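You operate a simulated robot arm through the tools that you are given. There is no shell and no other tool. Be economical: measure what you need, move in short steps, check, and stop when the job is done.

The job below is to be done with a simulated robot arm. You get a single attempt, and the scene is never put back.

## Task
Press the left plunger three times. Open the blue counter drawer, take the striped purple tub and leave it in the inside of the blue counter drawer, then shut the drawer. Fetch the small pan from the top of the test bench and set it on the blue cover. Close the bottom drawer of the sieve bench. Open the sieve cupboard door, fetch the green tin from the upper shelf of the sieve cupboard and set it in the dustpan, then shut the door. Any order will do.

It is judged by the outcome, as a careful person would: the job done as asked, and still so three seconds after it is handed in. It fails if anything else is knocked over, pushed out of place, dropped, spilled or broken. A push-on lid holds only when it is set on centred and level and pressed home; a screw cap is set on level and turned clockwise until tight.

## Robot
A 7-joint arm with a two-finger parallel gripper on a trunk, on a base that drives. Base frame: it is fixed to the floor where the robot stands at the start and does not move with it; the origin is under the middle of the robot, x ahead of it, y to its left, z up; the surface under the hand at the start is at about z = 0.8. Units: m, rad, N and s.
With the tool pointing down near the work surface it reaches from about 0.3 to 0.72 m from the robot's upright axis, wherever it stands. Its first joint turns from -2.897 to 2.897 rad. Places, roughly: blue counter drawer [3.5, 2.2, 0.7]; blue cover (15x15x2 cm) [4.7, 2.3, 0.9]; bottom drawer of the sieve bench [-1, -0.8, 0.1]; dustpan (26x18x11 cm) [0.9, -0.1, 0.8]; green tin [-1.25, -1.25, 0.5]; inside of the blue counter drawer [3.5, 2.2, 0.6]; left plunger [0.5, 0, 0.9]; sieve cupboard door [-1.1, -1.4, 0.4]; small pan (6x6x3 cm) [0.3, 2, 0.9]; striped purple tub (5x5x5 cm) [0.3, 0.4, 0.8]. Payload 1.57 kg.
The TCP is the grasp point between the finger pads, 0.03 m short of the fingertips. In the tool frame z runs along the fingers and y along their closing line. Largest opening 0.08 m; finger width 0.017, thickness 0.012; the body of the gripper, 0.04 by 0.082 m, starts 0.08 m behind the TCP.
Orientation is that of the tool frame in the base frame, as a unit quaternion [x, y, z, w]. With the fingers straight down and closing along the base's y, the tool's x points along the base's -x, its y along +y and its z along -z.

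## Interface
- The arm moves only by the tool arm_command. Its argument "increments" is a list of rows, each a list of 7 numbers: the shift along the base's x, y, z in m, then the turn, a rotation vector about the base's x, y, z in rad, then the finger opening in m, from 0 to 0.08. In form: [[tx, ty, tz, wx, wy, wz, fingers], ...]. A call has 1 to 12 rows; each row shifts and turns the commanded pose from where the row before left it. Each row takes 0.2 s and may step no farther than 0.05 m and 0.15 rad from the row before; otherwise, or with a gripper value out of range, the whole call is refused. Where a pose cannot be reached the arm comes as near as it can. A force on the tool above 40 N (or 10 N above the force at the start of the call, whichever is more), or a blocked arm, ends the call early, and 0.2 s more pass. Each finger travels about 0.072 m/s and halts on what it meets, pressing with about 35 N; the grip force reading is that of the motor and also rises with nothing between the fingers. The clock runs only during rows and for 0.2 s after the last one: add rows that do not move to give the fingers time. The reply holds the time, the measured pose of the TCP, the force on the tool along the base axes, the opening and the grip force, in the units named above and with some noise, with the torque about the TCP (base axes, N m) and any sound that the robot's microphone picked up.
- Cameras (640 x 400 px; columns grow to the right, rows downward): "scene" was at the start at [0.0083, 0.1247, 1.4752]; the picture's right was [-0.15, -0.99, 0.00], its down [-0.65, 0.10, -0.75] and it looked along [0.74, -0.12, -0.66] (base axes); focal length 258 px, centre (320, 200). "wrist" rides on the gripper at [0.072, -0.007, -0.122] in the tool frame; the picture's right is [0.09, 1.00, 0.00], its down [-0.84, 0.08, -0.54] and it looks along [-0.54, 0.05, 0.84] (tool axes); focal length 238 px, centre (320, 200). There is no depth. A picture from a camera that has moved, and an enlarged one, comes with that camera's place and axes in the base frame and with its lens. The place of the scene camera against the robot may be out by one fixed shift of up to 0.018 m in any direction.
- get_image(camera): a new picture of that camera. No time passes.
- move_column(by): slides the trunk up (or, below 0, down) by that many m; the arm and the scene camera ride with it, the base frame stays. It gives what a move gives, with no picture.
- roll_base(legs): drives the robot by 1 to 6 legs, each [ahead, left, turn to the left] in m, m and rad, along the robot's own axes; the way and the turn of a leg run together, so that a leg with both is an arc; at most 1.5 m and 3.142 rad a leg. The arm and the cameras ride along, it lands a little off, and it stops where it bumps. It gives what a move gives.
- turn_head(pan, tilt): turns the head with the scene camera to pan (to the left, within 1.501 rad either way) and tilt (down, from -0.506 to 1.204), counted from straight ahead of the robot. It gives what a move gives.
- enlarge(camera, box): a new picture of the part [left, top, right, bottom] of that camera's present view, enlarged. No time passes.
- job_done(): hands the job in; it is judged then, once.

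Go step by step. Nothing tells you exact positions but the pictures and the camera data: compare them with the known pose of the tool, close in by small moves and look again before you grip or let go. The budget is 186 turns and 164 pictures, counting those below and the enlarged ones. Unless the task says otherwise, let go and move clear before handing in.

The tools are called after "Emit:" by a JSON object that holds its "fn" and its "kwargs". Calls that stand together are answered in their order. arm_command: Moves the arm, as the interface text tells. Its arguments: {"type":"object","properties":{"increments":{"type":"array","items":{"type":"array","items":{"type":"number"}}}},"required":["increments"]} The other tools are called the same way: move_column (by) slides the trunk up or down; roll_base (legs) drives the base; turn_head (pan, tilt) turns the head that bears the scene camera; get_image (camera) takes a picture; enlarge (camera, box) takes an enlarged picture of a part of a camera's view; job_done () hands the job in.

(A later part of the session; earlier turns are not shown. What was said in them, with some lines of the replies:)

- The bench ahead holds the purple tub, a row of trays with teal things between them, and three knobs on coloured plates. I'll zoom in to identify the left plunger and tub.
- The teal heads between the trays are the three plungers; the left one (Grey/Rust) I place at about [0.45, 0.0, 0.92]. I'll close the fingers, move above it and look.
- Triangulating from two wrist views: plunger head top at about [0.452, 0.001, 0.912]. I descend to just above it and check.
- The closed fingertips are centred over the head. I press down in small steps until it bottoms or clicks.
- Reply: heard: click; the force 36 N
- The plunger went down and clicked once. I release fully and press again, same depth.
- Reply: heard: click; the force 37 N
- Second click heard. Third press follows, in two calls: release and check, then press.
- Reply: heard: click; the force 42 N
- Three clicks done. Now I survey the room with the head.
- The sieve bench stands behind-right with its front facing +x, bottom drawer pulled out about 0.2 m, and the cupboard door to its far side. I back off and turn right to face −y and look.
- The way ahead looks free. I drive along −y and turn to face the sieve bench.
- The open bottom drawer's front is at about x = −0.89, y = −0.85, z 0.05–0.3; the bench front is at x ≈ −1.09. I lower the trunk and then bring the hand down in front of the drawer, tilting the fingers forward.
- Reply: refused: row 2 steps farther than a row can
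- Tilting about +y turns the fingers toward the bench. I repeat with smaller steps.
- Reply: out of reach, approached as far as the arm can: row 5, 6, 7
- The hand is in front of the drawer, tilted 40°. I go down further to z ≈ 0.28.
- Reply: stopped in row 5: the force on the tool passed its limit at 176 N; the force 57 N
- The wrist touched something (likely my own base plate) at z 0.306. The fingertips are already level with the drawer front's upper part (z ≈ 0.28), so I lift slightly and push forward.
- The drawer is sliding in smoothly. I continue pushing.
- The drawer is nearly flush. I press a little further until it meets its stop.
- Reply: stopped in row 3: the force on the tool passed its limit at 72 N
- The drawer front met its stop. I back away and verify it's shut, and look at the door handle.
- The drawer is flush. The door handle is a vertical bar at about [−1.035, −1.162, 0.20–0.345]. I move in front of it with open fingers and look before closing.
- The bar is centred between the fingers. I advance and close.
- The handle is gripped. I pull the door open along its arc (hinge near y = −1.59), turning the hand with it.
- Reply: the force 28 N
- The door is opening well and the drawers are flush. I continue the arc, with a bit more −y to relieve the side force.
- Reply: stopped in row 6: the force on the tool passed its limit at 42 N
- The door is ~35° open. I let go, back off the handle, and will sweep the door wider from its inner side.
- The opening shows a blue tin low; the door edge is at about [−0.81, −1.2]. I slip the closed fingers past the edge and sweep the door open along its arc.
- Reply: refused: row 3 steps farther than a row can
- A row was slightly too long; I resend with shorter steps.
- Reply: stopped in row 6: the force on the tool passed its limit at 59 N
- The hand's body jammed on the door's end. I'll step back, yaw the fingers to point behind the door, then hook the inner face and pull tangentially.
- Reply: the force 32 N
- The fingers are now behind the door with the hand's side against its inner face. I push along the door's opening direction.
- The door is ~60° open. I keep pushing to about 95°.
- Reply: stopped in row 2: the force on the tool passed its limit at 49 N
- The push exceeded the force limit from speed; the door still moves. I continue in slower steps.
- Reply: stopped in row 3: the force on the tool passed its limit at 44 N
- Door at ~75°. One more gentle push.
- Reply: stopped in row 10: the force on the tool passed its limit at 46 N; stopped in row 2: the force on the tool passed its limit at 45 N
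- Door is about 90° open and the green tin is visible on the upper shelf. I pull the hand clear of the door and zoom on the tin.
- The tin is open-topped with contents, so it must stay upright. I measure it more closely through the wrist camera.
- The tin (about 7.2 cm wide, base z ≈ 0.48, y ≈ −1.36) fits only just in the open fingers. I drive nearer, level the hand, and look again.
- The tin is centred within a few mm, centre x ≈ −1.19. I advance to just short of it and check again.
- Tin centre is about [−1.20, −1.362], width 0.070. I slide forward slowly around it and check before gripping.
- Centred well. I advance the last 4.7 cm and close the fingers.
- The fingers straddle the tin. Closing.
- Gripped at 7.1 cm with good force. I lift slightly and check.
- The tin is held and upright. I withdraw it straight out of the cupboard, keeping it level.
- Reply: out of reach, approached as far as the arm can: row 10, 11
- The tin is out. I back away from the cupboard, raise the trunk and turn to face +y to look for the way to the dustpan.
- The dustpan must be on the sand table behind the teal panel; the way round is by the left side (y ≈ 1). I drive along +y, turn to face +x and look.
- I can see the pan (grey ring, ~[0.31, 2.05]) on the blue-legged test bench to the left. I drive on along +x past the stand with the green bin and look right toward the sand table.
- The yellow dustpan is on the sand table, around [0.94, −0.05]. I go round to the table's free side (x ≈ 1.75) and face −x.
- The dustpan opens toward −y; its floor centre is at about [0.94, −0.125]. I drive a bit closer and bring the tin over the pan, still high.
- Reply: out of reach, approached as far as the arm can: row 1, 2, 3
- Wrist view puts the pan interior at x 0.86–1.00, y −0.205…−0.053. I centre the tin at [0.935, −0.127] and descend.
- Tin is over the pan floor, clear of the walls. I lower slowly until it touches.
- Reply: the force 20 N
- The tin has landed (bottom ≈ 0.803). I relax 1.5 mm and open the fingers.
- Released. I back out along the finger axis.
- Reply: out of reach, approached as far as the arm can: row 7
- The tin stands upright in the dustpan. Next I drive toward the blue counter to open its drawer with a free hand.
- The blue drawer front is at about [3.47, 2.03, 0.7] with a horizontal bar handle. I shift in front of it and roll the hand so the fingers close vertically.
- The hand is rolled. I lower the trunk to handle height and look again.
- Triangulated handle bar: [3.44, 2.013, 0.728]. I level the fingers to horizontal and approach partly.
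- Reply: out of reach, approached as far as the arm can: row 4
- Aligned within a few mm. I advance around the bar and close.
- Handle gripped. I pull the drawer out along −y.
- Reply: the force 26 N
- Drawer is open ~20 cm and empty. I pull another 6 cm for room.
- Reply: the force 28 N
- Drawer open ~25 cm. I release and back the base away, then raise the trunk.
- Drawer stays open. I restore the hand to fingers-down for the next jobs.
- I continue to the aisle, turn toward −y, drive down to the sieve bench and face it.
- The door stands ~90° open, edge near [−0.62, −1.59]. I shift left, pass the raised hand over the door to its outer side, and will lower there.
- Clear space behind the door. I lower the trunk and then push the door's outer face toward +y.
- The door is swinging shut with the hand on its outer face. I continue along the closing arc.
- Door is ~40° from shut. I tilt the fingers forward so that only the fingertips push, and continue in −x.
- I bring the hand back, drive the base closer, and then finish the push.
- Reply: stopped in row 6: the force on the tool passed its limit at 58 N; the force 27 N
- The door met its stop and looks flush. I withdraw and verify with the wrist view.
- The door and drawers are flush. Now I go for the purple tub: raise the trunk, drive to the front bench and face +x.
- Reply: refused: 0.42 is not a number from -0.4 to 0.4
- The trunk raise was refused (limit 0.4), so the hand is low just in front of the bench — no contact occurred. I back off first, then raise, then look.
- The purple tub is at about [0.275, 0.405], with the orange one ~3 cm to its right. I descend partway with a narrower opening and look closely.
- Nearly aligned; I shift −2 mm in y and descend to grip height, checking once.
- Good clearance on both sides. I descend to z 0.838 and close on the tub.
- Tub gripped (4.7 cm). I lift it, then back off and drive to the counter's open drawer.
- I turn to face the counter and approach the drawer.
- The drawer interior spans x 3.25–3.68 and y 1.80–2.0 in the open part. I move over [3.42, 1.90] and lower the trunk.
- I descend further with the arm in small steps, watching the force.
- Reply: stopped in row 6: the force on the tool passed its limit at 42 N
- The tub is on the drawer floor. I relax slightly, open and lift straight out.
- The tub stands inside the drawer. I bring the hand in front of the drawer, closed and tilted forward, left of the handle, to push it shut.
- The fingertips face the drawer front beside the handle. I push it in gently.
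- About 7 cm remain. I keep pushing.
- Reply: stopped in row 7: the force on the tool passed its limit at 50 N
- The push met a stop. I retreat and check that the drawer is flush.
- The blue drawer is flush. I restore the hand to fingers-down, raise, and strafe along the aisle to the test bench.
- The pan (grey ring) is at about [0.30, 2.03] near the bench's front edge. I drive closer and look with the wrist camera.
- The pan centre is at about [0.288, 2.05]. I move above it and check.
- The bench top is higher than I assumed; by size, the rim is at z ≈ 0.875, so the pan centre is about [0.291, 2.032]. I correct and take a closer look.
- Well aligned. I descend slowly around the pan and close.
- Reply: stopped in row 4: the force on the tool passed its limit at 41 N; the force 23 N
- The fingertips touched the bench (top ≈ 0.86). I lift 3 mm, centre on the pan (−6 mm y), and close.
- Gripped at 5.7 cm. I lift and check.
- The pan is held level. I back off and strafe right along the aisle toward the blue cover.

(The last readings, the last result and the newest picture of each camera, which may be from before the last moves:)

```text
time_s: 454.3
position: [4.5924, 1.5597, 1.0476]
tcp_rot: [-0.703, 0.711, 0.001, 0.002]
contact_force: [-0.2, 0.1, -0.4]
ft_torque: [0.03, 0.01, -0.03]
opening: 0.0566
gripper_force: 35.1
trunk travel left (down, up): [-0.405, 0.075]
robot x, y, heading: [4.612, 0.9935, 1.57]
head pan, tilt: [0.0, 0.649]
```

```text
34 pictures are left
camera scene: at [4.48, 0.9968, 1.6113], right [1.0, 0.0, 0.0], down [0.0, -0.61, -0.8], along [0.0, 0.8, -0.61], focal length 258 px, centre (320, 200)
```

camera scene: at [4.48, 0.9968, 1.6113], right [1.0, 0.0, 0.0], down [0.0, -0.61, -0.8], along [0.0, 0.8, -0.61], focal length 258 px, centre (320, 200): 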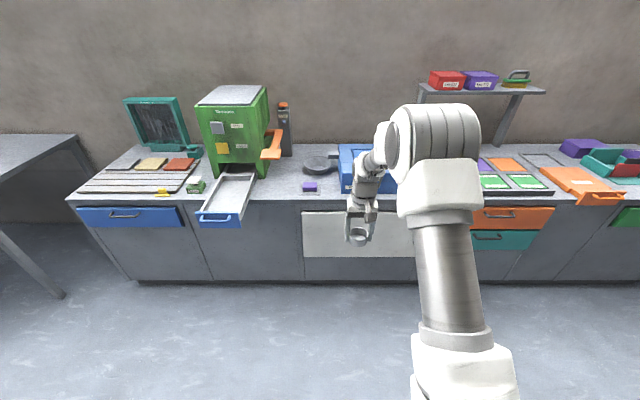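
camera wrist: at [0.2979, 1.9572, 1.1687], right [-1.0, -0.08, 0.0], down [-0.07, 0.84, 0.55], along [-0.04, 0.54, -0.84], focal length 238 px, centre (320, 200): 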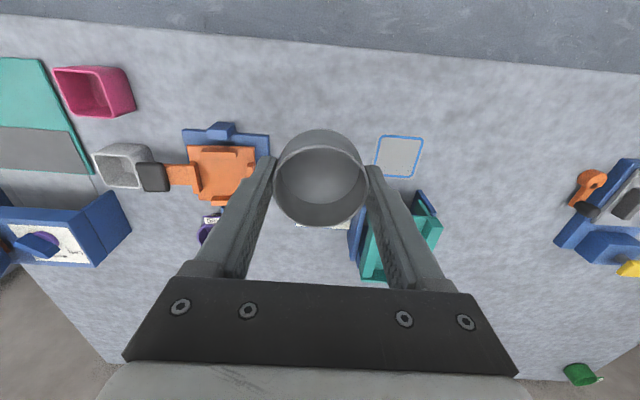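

Emit:
{"fn": "enlarge", "kwargs": {"camera": "scene", "box": [290, 120, 500, 230]}}

Emit:
{"fn": "get_image", "kwargs": {"camera": "wrist"}}

```text
3.05 times, centred on (395, 175) of scene
camera zoom: at [4.48, 0.9968, 1.6113], right [1.0, 0.0, 0.0], down [0.0, -0.61, -0.8], along [0.0, 0.8, -0.61], focal length 785 px, centre (91, 276)
```

zoom: 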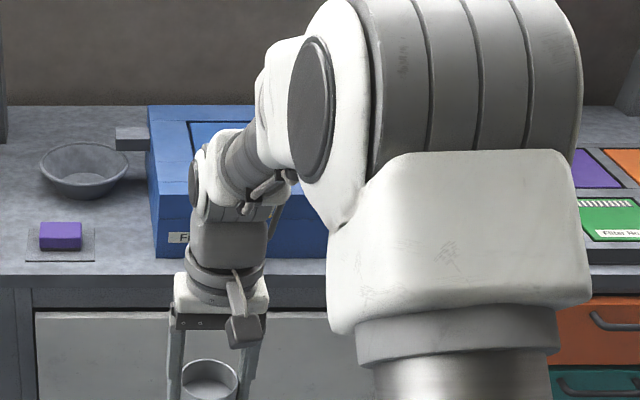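

```text
32 pictures are left
camera wrist: at [4.5988, 1.4872, 1.1681], right [-1.0, -0.08, 0.0], down [-0.07, 0.83, 0.55], along [-0.04, 0.54, -0.84], focal length 238 px, centre (320, 200)
```

wrist: 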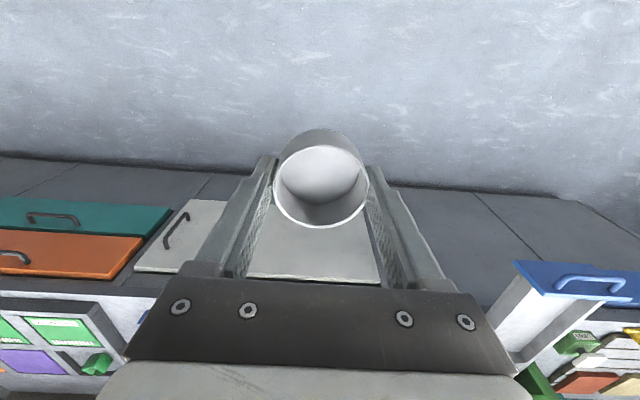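

The blue box with a lid plate is ahead, partly hidden by my arm. I raise the trunk and drive nearer to view it from above with the wrist camera.

Emit:
{"fn": "move_column", "kwargs": {"by": 0.07}}

Emit:
{"fn": "roll_base", "kwargs": {"legs": [[0.4, 0, 0]]}}

Emit:
{"fn": "get_image", "kwargs": {"camera": "wrist"}}

Emit:
{"fn": "get_image", "kwargs": {"camera": "scene"}}

```text
time_s: 455.4
position: [4.592, 1.5584, 1.1173]
tcp_rot: [-0.703, 0.711, 0.001, 0.003]
contact_force: [-0.9, 0.8, -0.5]
ft_torque: [0.02, 0.01, 0.01]
opening: 0.0566
gripper_force: 35.3
trunk travel left (down, up): [-0.475, 0.005]
robot x, y, heading: [4.6146, 0.9943, 1.572]
head pan, tilt: [0.0, 0.649]
```

```text
time_s: 458.5
position: [4.6001, 1.9575, 1.1168]
tcp_rot: [-0.7, 0.714, 0.002, 0.003]
contact_force: [0.5, -0.4, -0.5]
ft_torque: [0.01, 0.04, -0.01]
opening: 0.0565
gripper_force: 34.6
trunk travel left (down, up): [-0.475, 0.005]
robot x, y, heading: [4.6177, 1.3887, 1.557]
head pan, tilt: [0.0, 0.649]
```

```text
31 pictures are left
camera wrist: at [4.6062, 1.8854, 1.238], right [-1.0, -0.07, 0.0], down [-0.06, 0.84, 0.55], along [-0.04, 0.54, -0.84], focal length 238 px, centre (320, 200)
```

wrist: 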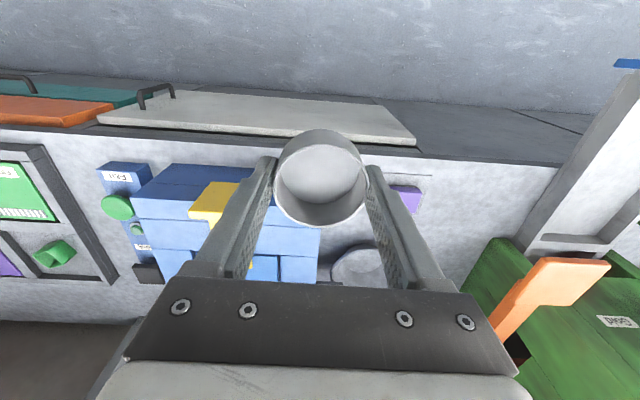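

```text
30 pictures are left
camera scene: at [4.4823, 1.3964, 1.6814], right [1.0, -0.01, 0.0], down [-0.01, -0.6, -0.8], along [0.01, 0.8, -0.6], focal length 258 px, centre (320, 200)
```

scene: 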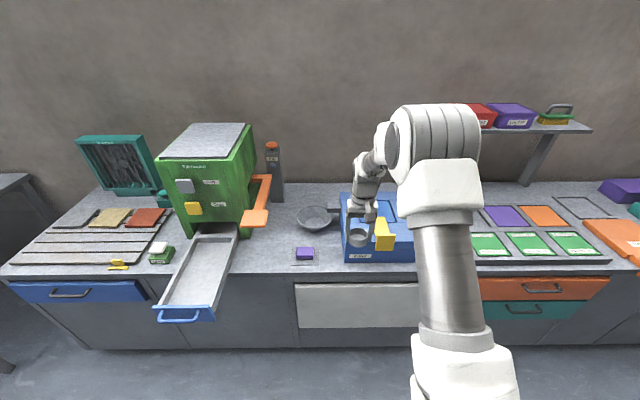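

The box has a yellow lever in front and what seems a square blue cover plate on top behind it. I advance further to look down on it.

Emit:
{"fn": "roll_base", "kwargs": {"legs": [[0.2, 0.0, 0.014]]}}

Emit:
{"fn": "get_image", "kwargs": {"camera": "wrist"}}

Emit:
{"fn": "enlarge", "kwargs": {"camera": "scene", "box": [300, 160, 460, 300]}}

```text
time_s: 460.4
position: [4.5955, 2.1546, 1.1177]
tcp_rot: [-0.703, 0.711, 0.001, 0.003]
contact_force: [-0.1, -0.4, -0.3]
ft_torque: [-0.02, 0.03, 0.0]
opening: 0.0566
gripper_force: 35.2
trunk travel left (down, up): [-0.475, 0.005]
robot x, y, heading: [4.6202, 1.5869, 1.567]
head pan, tilt: [0.0, 0.649]
```

```text
29 pictures are left
camera wrist: at [4.6023, 2.0825, 1.238], right [-1.0, -0.08, 0.0], down [-0.07, 0.84, 0.55], along [-0.04, 0.54, -0.84], focal length 238 px, centre (320, 200)
```

wrist: 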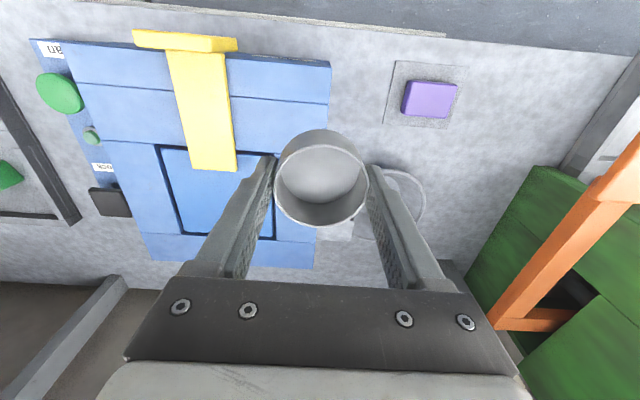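

```text
2.86 times, centred on (380, 230) of scene
camera zoom: at [4.4833, 1.5923, 1.6814], right [1.0, 0.0, 0.0], down [0.0, -0.6, -0.8], along [0.0, 0.8, -0.6], focal length 736 px, centre (149, 114)
```

zoom: 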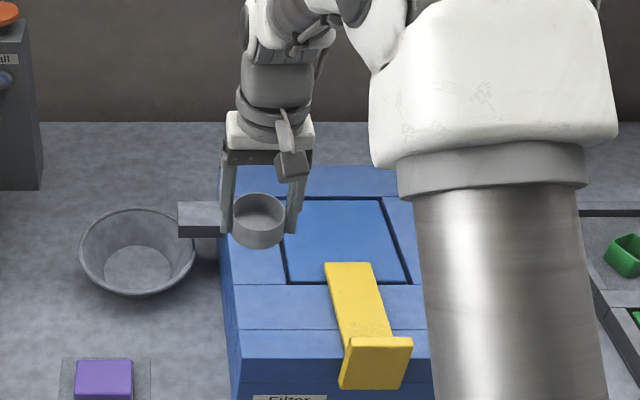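

The blue cover is the inset square on the box top: centre ≈ [4.73, 2.275], top z ≈ 0.95, with the yellow lever overlapping its front edge. I'll place the pan on its rear half; first I reposition the base slightly.

Emit:
{"fn": "roll_base", "kwargs": {"legs": [[0.05, -0.1, 0]]}}

Emit:
{"fn": "get_image", "kwargs": {"camera": "wrist"}}

```text
time_s: 461.8
position: [4.6976, 2.2033, 1.1171]
tcp_rot: [-0.703, 0.711, 0.0, 0.001]
contact_force: [0.8, -0.6, -0.3]
ft_torque: [0.0, 0.01, 0.0]
opening: 0.0566
gripper_force: 35.5
trunk travel left (down, up): [-0.475, 0.005]
robot x, y, heading: [4.7194, 1.6372, 1.57]
head pan, tilt: [0.0, 0.649]
```

```text
27 pictures are left
camera wrist: at [4.7031, 2.1315, 1.2381], right [-1.0, -0.08, 0.0], down [-0.07, 0.84, 0.55], along [-0.04, 0.54, -0.84], focal length 238 px, centre (320, 200)
```

wrist: 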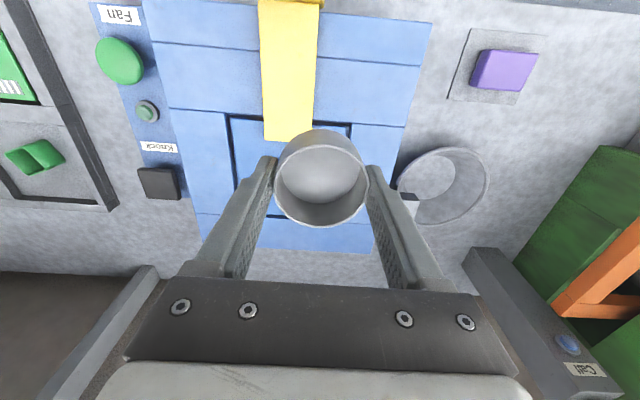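

Consistent: cover centre [4.732, 2.28], lever end at y ≈ 2.227. I move the pan over [4.732, 2.292] and lower to just above.

Emit:
{"fn": "arm_command", "kwargs": {"increments": [[0.012, 0.03, 0, 0, 0, 0, 0.04], [0.012, 0.03, 0, 0, 0, 0, 0.04], [0.01, 0.029, 0, 0, 0, 0, 0.04], [0, 0, -0.03, 0, 0, 0, 0.04], [0, 0, -0.03, 0, 0, 0, 0.04], [0, 0, -0.025, 0, 0, 0, 0.04], [0, 0, -0.01, 0, 0, 0, 0.04], [0, 0, 0, 0, 0, 0, 0.04]]}}

Emit:
{"fn": "get_image", "kwargs": {"camera": "wrist"}}

Emit:
{"fn": "enlarge", "kwargs": {"camera": "scene", "box": [300, 160, 460, 300]}}

```text
time_s: 463.6
position: [4.7322, 2.2916, 1.0226]
tcp_rot: [-0.703, 0.711, 0.001, 0.003]
contact_force: [-0.4, 0.3, 0.2]
ft_torque: [-0.03, -0.01, 0.01]
opening: 0.0564
gripper_force: 35.0
trunk travel left (down, up): [-0.475, 0.005]
robot x, y, heading: [4.72, 1.6382, 1.571]
head pan, tilt: [0.0, 0.649]
```

```text
26 pictures are left
camera wrist: at [4.7379, 2.2205, 1.1434], right [-1.0, -0.08, 0.0], down [-0.07, 0.83, 0.55], along [-0.04, 0.54, -0.84], focal length 238 px, centre (320, 200)
```

wrist: 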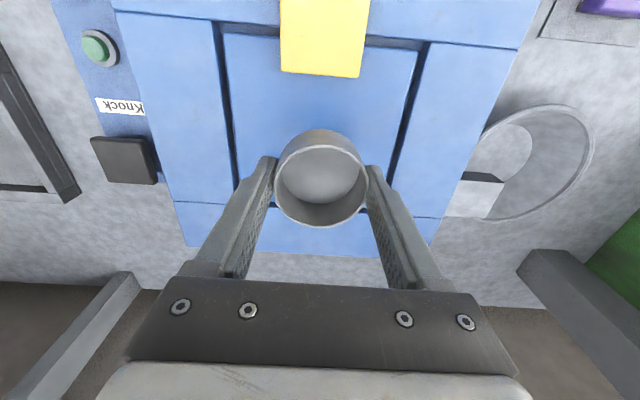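

```text
2.86 times, centred on (380, 230) of scene
camera zoom: at [4.5826, 1.6414, 1.6814], right [1.0, 0.0, 0.0], down [0.0, -0.6, -0.8], along [0.0, 0.8, -0.6], focal length 736 px, centre (149, 114)
```

zoom: 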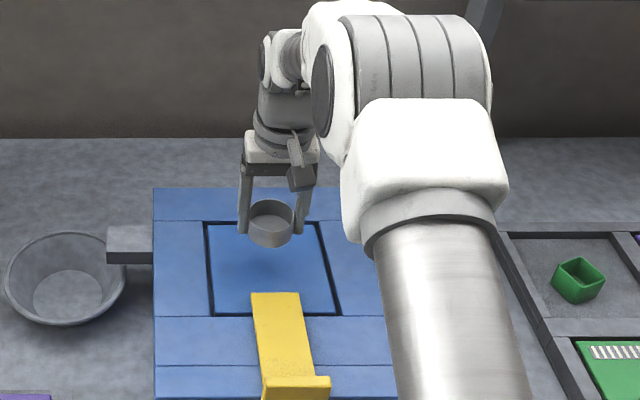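

The pan is centred over the cover, clear of the lever. I lower in small steps until it touches.

Emit:
{"fn": "arm_command", "kwargs": {"increments": [[0, 0, -0.015, 0, 0, 0, 0.04], [0, 0, -0.01, 0, 0, 0, 0.04], [0, 0, -0.006, 0, 0, 0, 0.04], [0, 0, -0.004, 0, 0, 0, 0.04], [0, 0, -0.004, 0, 0, 0, 0.04], [0, 0, -0.003, 0, 0, 0, 0.04], [0, 0, -0.003, 0, 0, 0, 0.04]]}}

Emit:
{"fn": "enlarge", "kwargs": {"camera": "wrist", "box": [200, 60, 440, 240]}}

```text
time_s: 465.2
position: [4.7303, 2.2925, 0.9774]
tcp_rot: [-0.703, 0.712, 0.001, 0.003]
contact_force: [-0.9, -0.6, -0.5]
ft_torque: [0.01, 0.01, 0.0]
opening: 0.0567
gripper_force: 35.1
trunk travel left (down, up): [-0.475, 0.005]
robot x, y, heading: [4.7174, 1.6379, 1.568]
head pan, tilt: [0.0, 0.649]
```

```text
2.22 times, centred on (320, 150) of wrist
camera zoom: at [4.7369, 2.2207, 1.0983], right [-1.0, -0.08, 0.0], down [-0.07, 0.83, 0.55], along [-0.04, 0.54, -0.84], focal length 530 px, centre (320, 311)
```

zoom: 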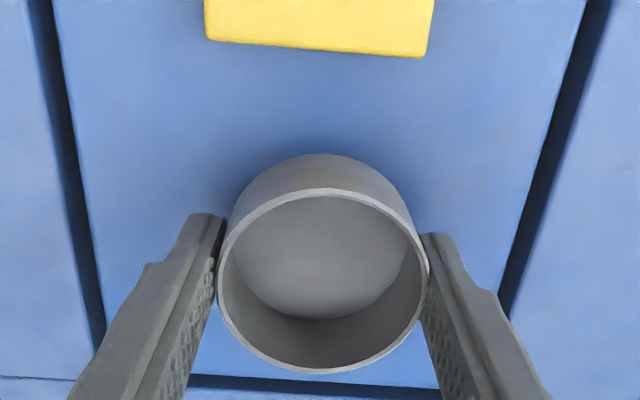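

Emit:
{"fn": "arm_command", "kwargs": {"increments": [[0, 0, -0.003, 0, 0, 0, 0.04], [0, 0, -0.003, 0, 0, 0, 0.04], [0, 0, -0.002, 0, 0, 0, 0.04], [0, 0, -0.002, 0, 0, 0, 0.04], [0, 0, -0.002, 0, 0, 0, 0.04], [0, 0, 0, 0, 0, 0, 0.04]]}}

```text
time_s: 466.6
position: [4.7307, 2.2921, 0.9648]
tcp_rot: [-0.703, 0.712, 0.001, 0.002]
contact_force: [-0.4, 0.0, 0.2]
ft_torque: [-0.03, 0.03, 0.02]
opening: 0.0568
gripper_force: 35.0
trunk travel left (down, up): [-0.475, 0.005]
robot x, y, heading: [4.7143, 1.6348, 1.568]
head pan, tilt: [0.0, 0.649]
```

Emit:
{"fn": "arm_command", "kwargs": {"increments": [[0, 0, -0.002, 0, 0, 0, 0.04], [0, 0, -0.002, 0, 0, 0, 0.04], [0, 0, -0.002, 0, 0, 0, 0.04], [0, 0, 0, 0, 0, 0, 0.04]]}}

Emit:
{"fn": "enlarge", "kwargs": {"camera": "wrist", "box": [200, 60, 440, 240]}}

```text
time_s: 467.6
position: [4.732, 2.2929, 0.9615]
tcp_rot: [-0.703, 0.712, 0.002, 0.002]
contact_force: [0.9, -0.2, 9.2]
ft_torque: [-0.01, 0.25, 0.04]
opening: 0.0565
gripper_force: 35.1
trunk travel left (down, up): [-0.475, 0.005]
robot x, y, heading: [4.7182, 1.6379, 1.563]
head pan, tilt: [0.0, 0.649]
```

```text
2.22 times, centred on (320, 150) of wrist
camera zoom: at [4.7373, 2.2204, 1.0814], right [-1.0, -0.08, 0.0], down [-0.07, 0.83, 0.55], along [-0.04, 0.55, -0.84], focal length 530 px, centre (320, 311)
```

zoom: 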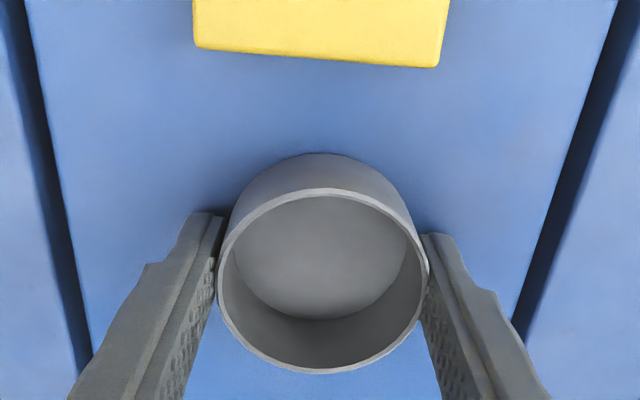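

The pan is resting on the cover (9 N contact). I relax a little, open, and lift away.

Emit:
{"fn": "arm_command", "kwargs": {"increments": [[0, 0, 0.002, 0, 0, 0, 0.045], [0, 0, 0, 0, 0, 0, 0.06], [0, 0, 0, 0, 0, 0, 0.075], [0, 0, 0, 0, 0, 0, 0.08], [0, 0, 0.015, 0, 0, 0, 0.08], [0, 0, 0.03, 0, 0, 0, 0.08], [0, 0, 0.04, 0, 0, 0, 0.08], [0, 0, 0.03, 0, 0, 0, 0.08]]}}

Emit:
{"fn": "get_image", "kwargs": {"camera": "wrist"}}

```text
time_s: 469.4
position: [4.7296, 2.2894, 1.0779]
tcp_rot: [-0.703, 0.711, 0.0, 0.003]
contact_force: [-0.2, -0.1, 0.1]
ft_torque: [0.0, -0.03, -0.04]
opening: 0.0801
gripper_force: 0.1
trunk travel left (down, up): [-0.475, 0.005]
robot x, y, heading: [4.7175, 1.636, 1.57]
head pan, tilt: [0.0, 0.649]
```

```text
22 pictures are left
camera wrist: at [4.7368, 2.2187, 1.1982], right [-1.0, -0.08, 0.0], down [-0.07, 0.84, 0.55], along [-0.04, 0.54, -0.84], focal length 238 px, centre (320, 200)
```

wrist: 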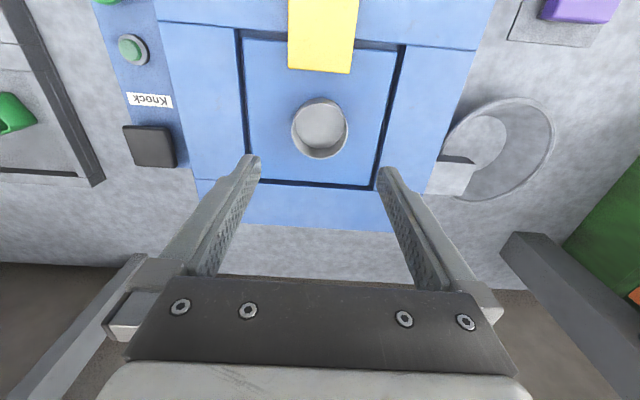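

The pan stands centred on the blue cover. I back the robot away and take a last look.

Emit:
{"fn": "roll_base", "kwargs": {"legs": [[-0.5, 0, 0]]}}

Emit:
{"fn": "turn_head", "kwargs": {"pan": 0.5, "tilt": 0.55}}

Emit:
{"fn": "get_image", "kwargs": {"camera": "scene"}}

```text
time_s: 473.2
position: [4.7294, 1.7955, 1.077]
tcp_rot: [-0.702, 0.713, 0.002, 0.002]
contact_force: [-0.3, 0.3, 1.0]
ft_torque: [0.02, 0.01, 0.0]
opening: 0.0798
gripper_force: 0.1
trunk travel left (down, up): [-0.475, 0.005]
robot x, y, heading: [4.7146, 1.1397, 1.57]
head pan, tilt: [0.0, 0.649]
```

```text
time_s: 474.1
position: [4.7308, 1.7952, 1.0773]
tcp_rot: [-0.702, 0.713, 0.001, 0.003]
contact_force: [0.6, -0.5, 0.5]
ft_torque: [0.01, 0.0, -0.03]
opening: 0.08
gripper_force: 0.1
trunk travel left (down, up): [-0.475, 0.005]
robot x, y, heading: [4.7136, 1.1377, 1.568]
head pan, tilt: [0.499, 0.55]
```

```text
21 pictures are left
camera scene: at [4.5374, 1.1385, 1.6902], right [0.88, 0.47, 0.0], down [0.25, -0.46, -0.85], along [-0.4, 0.75, -0.52], focal length 258 px, centre (320, 200)
```

scene: 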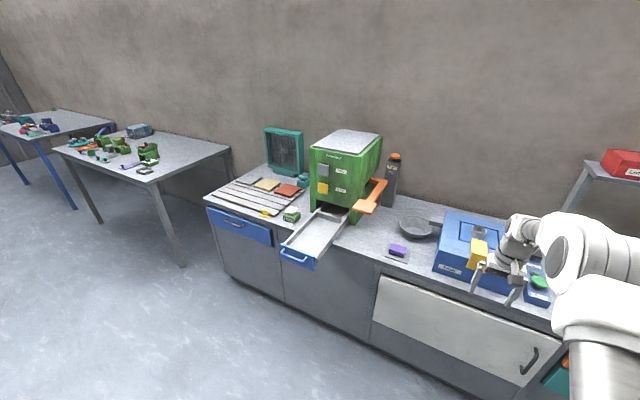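

The blue drawer is shut, the pan is on the cover, and everything else looks undisturbed. All parts are done, so I hand in.

Emit:
{"fn": "job_done", "kwargs": {}}

```text
The job is handed in.
```

I finished every part of the job and handed it in.

- **Left plunger:** pressed three times, with a click heard each time.
- **Striped purple tub:** stands in the blue counter drawer, and the drawer is shut.
- **Small pan:** sits centred on the blue cover.
- **Bottom drawer of the sieve bench:** closed.
- **Green tin:** stands upright in the dustpan, and the sieve cupboard door is shut.

I saw nothing knocked over or spilled. I did not go back to recheck the tin or the sieve bench before handing in; both looked right when I left them.
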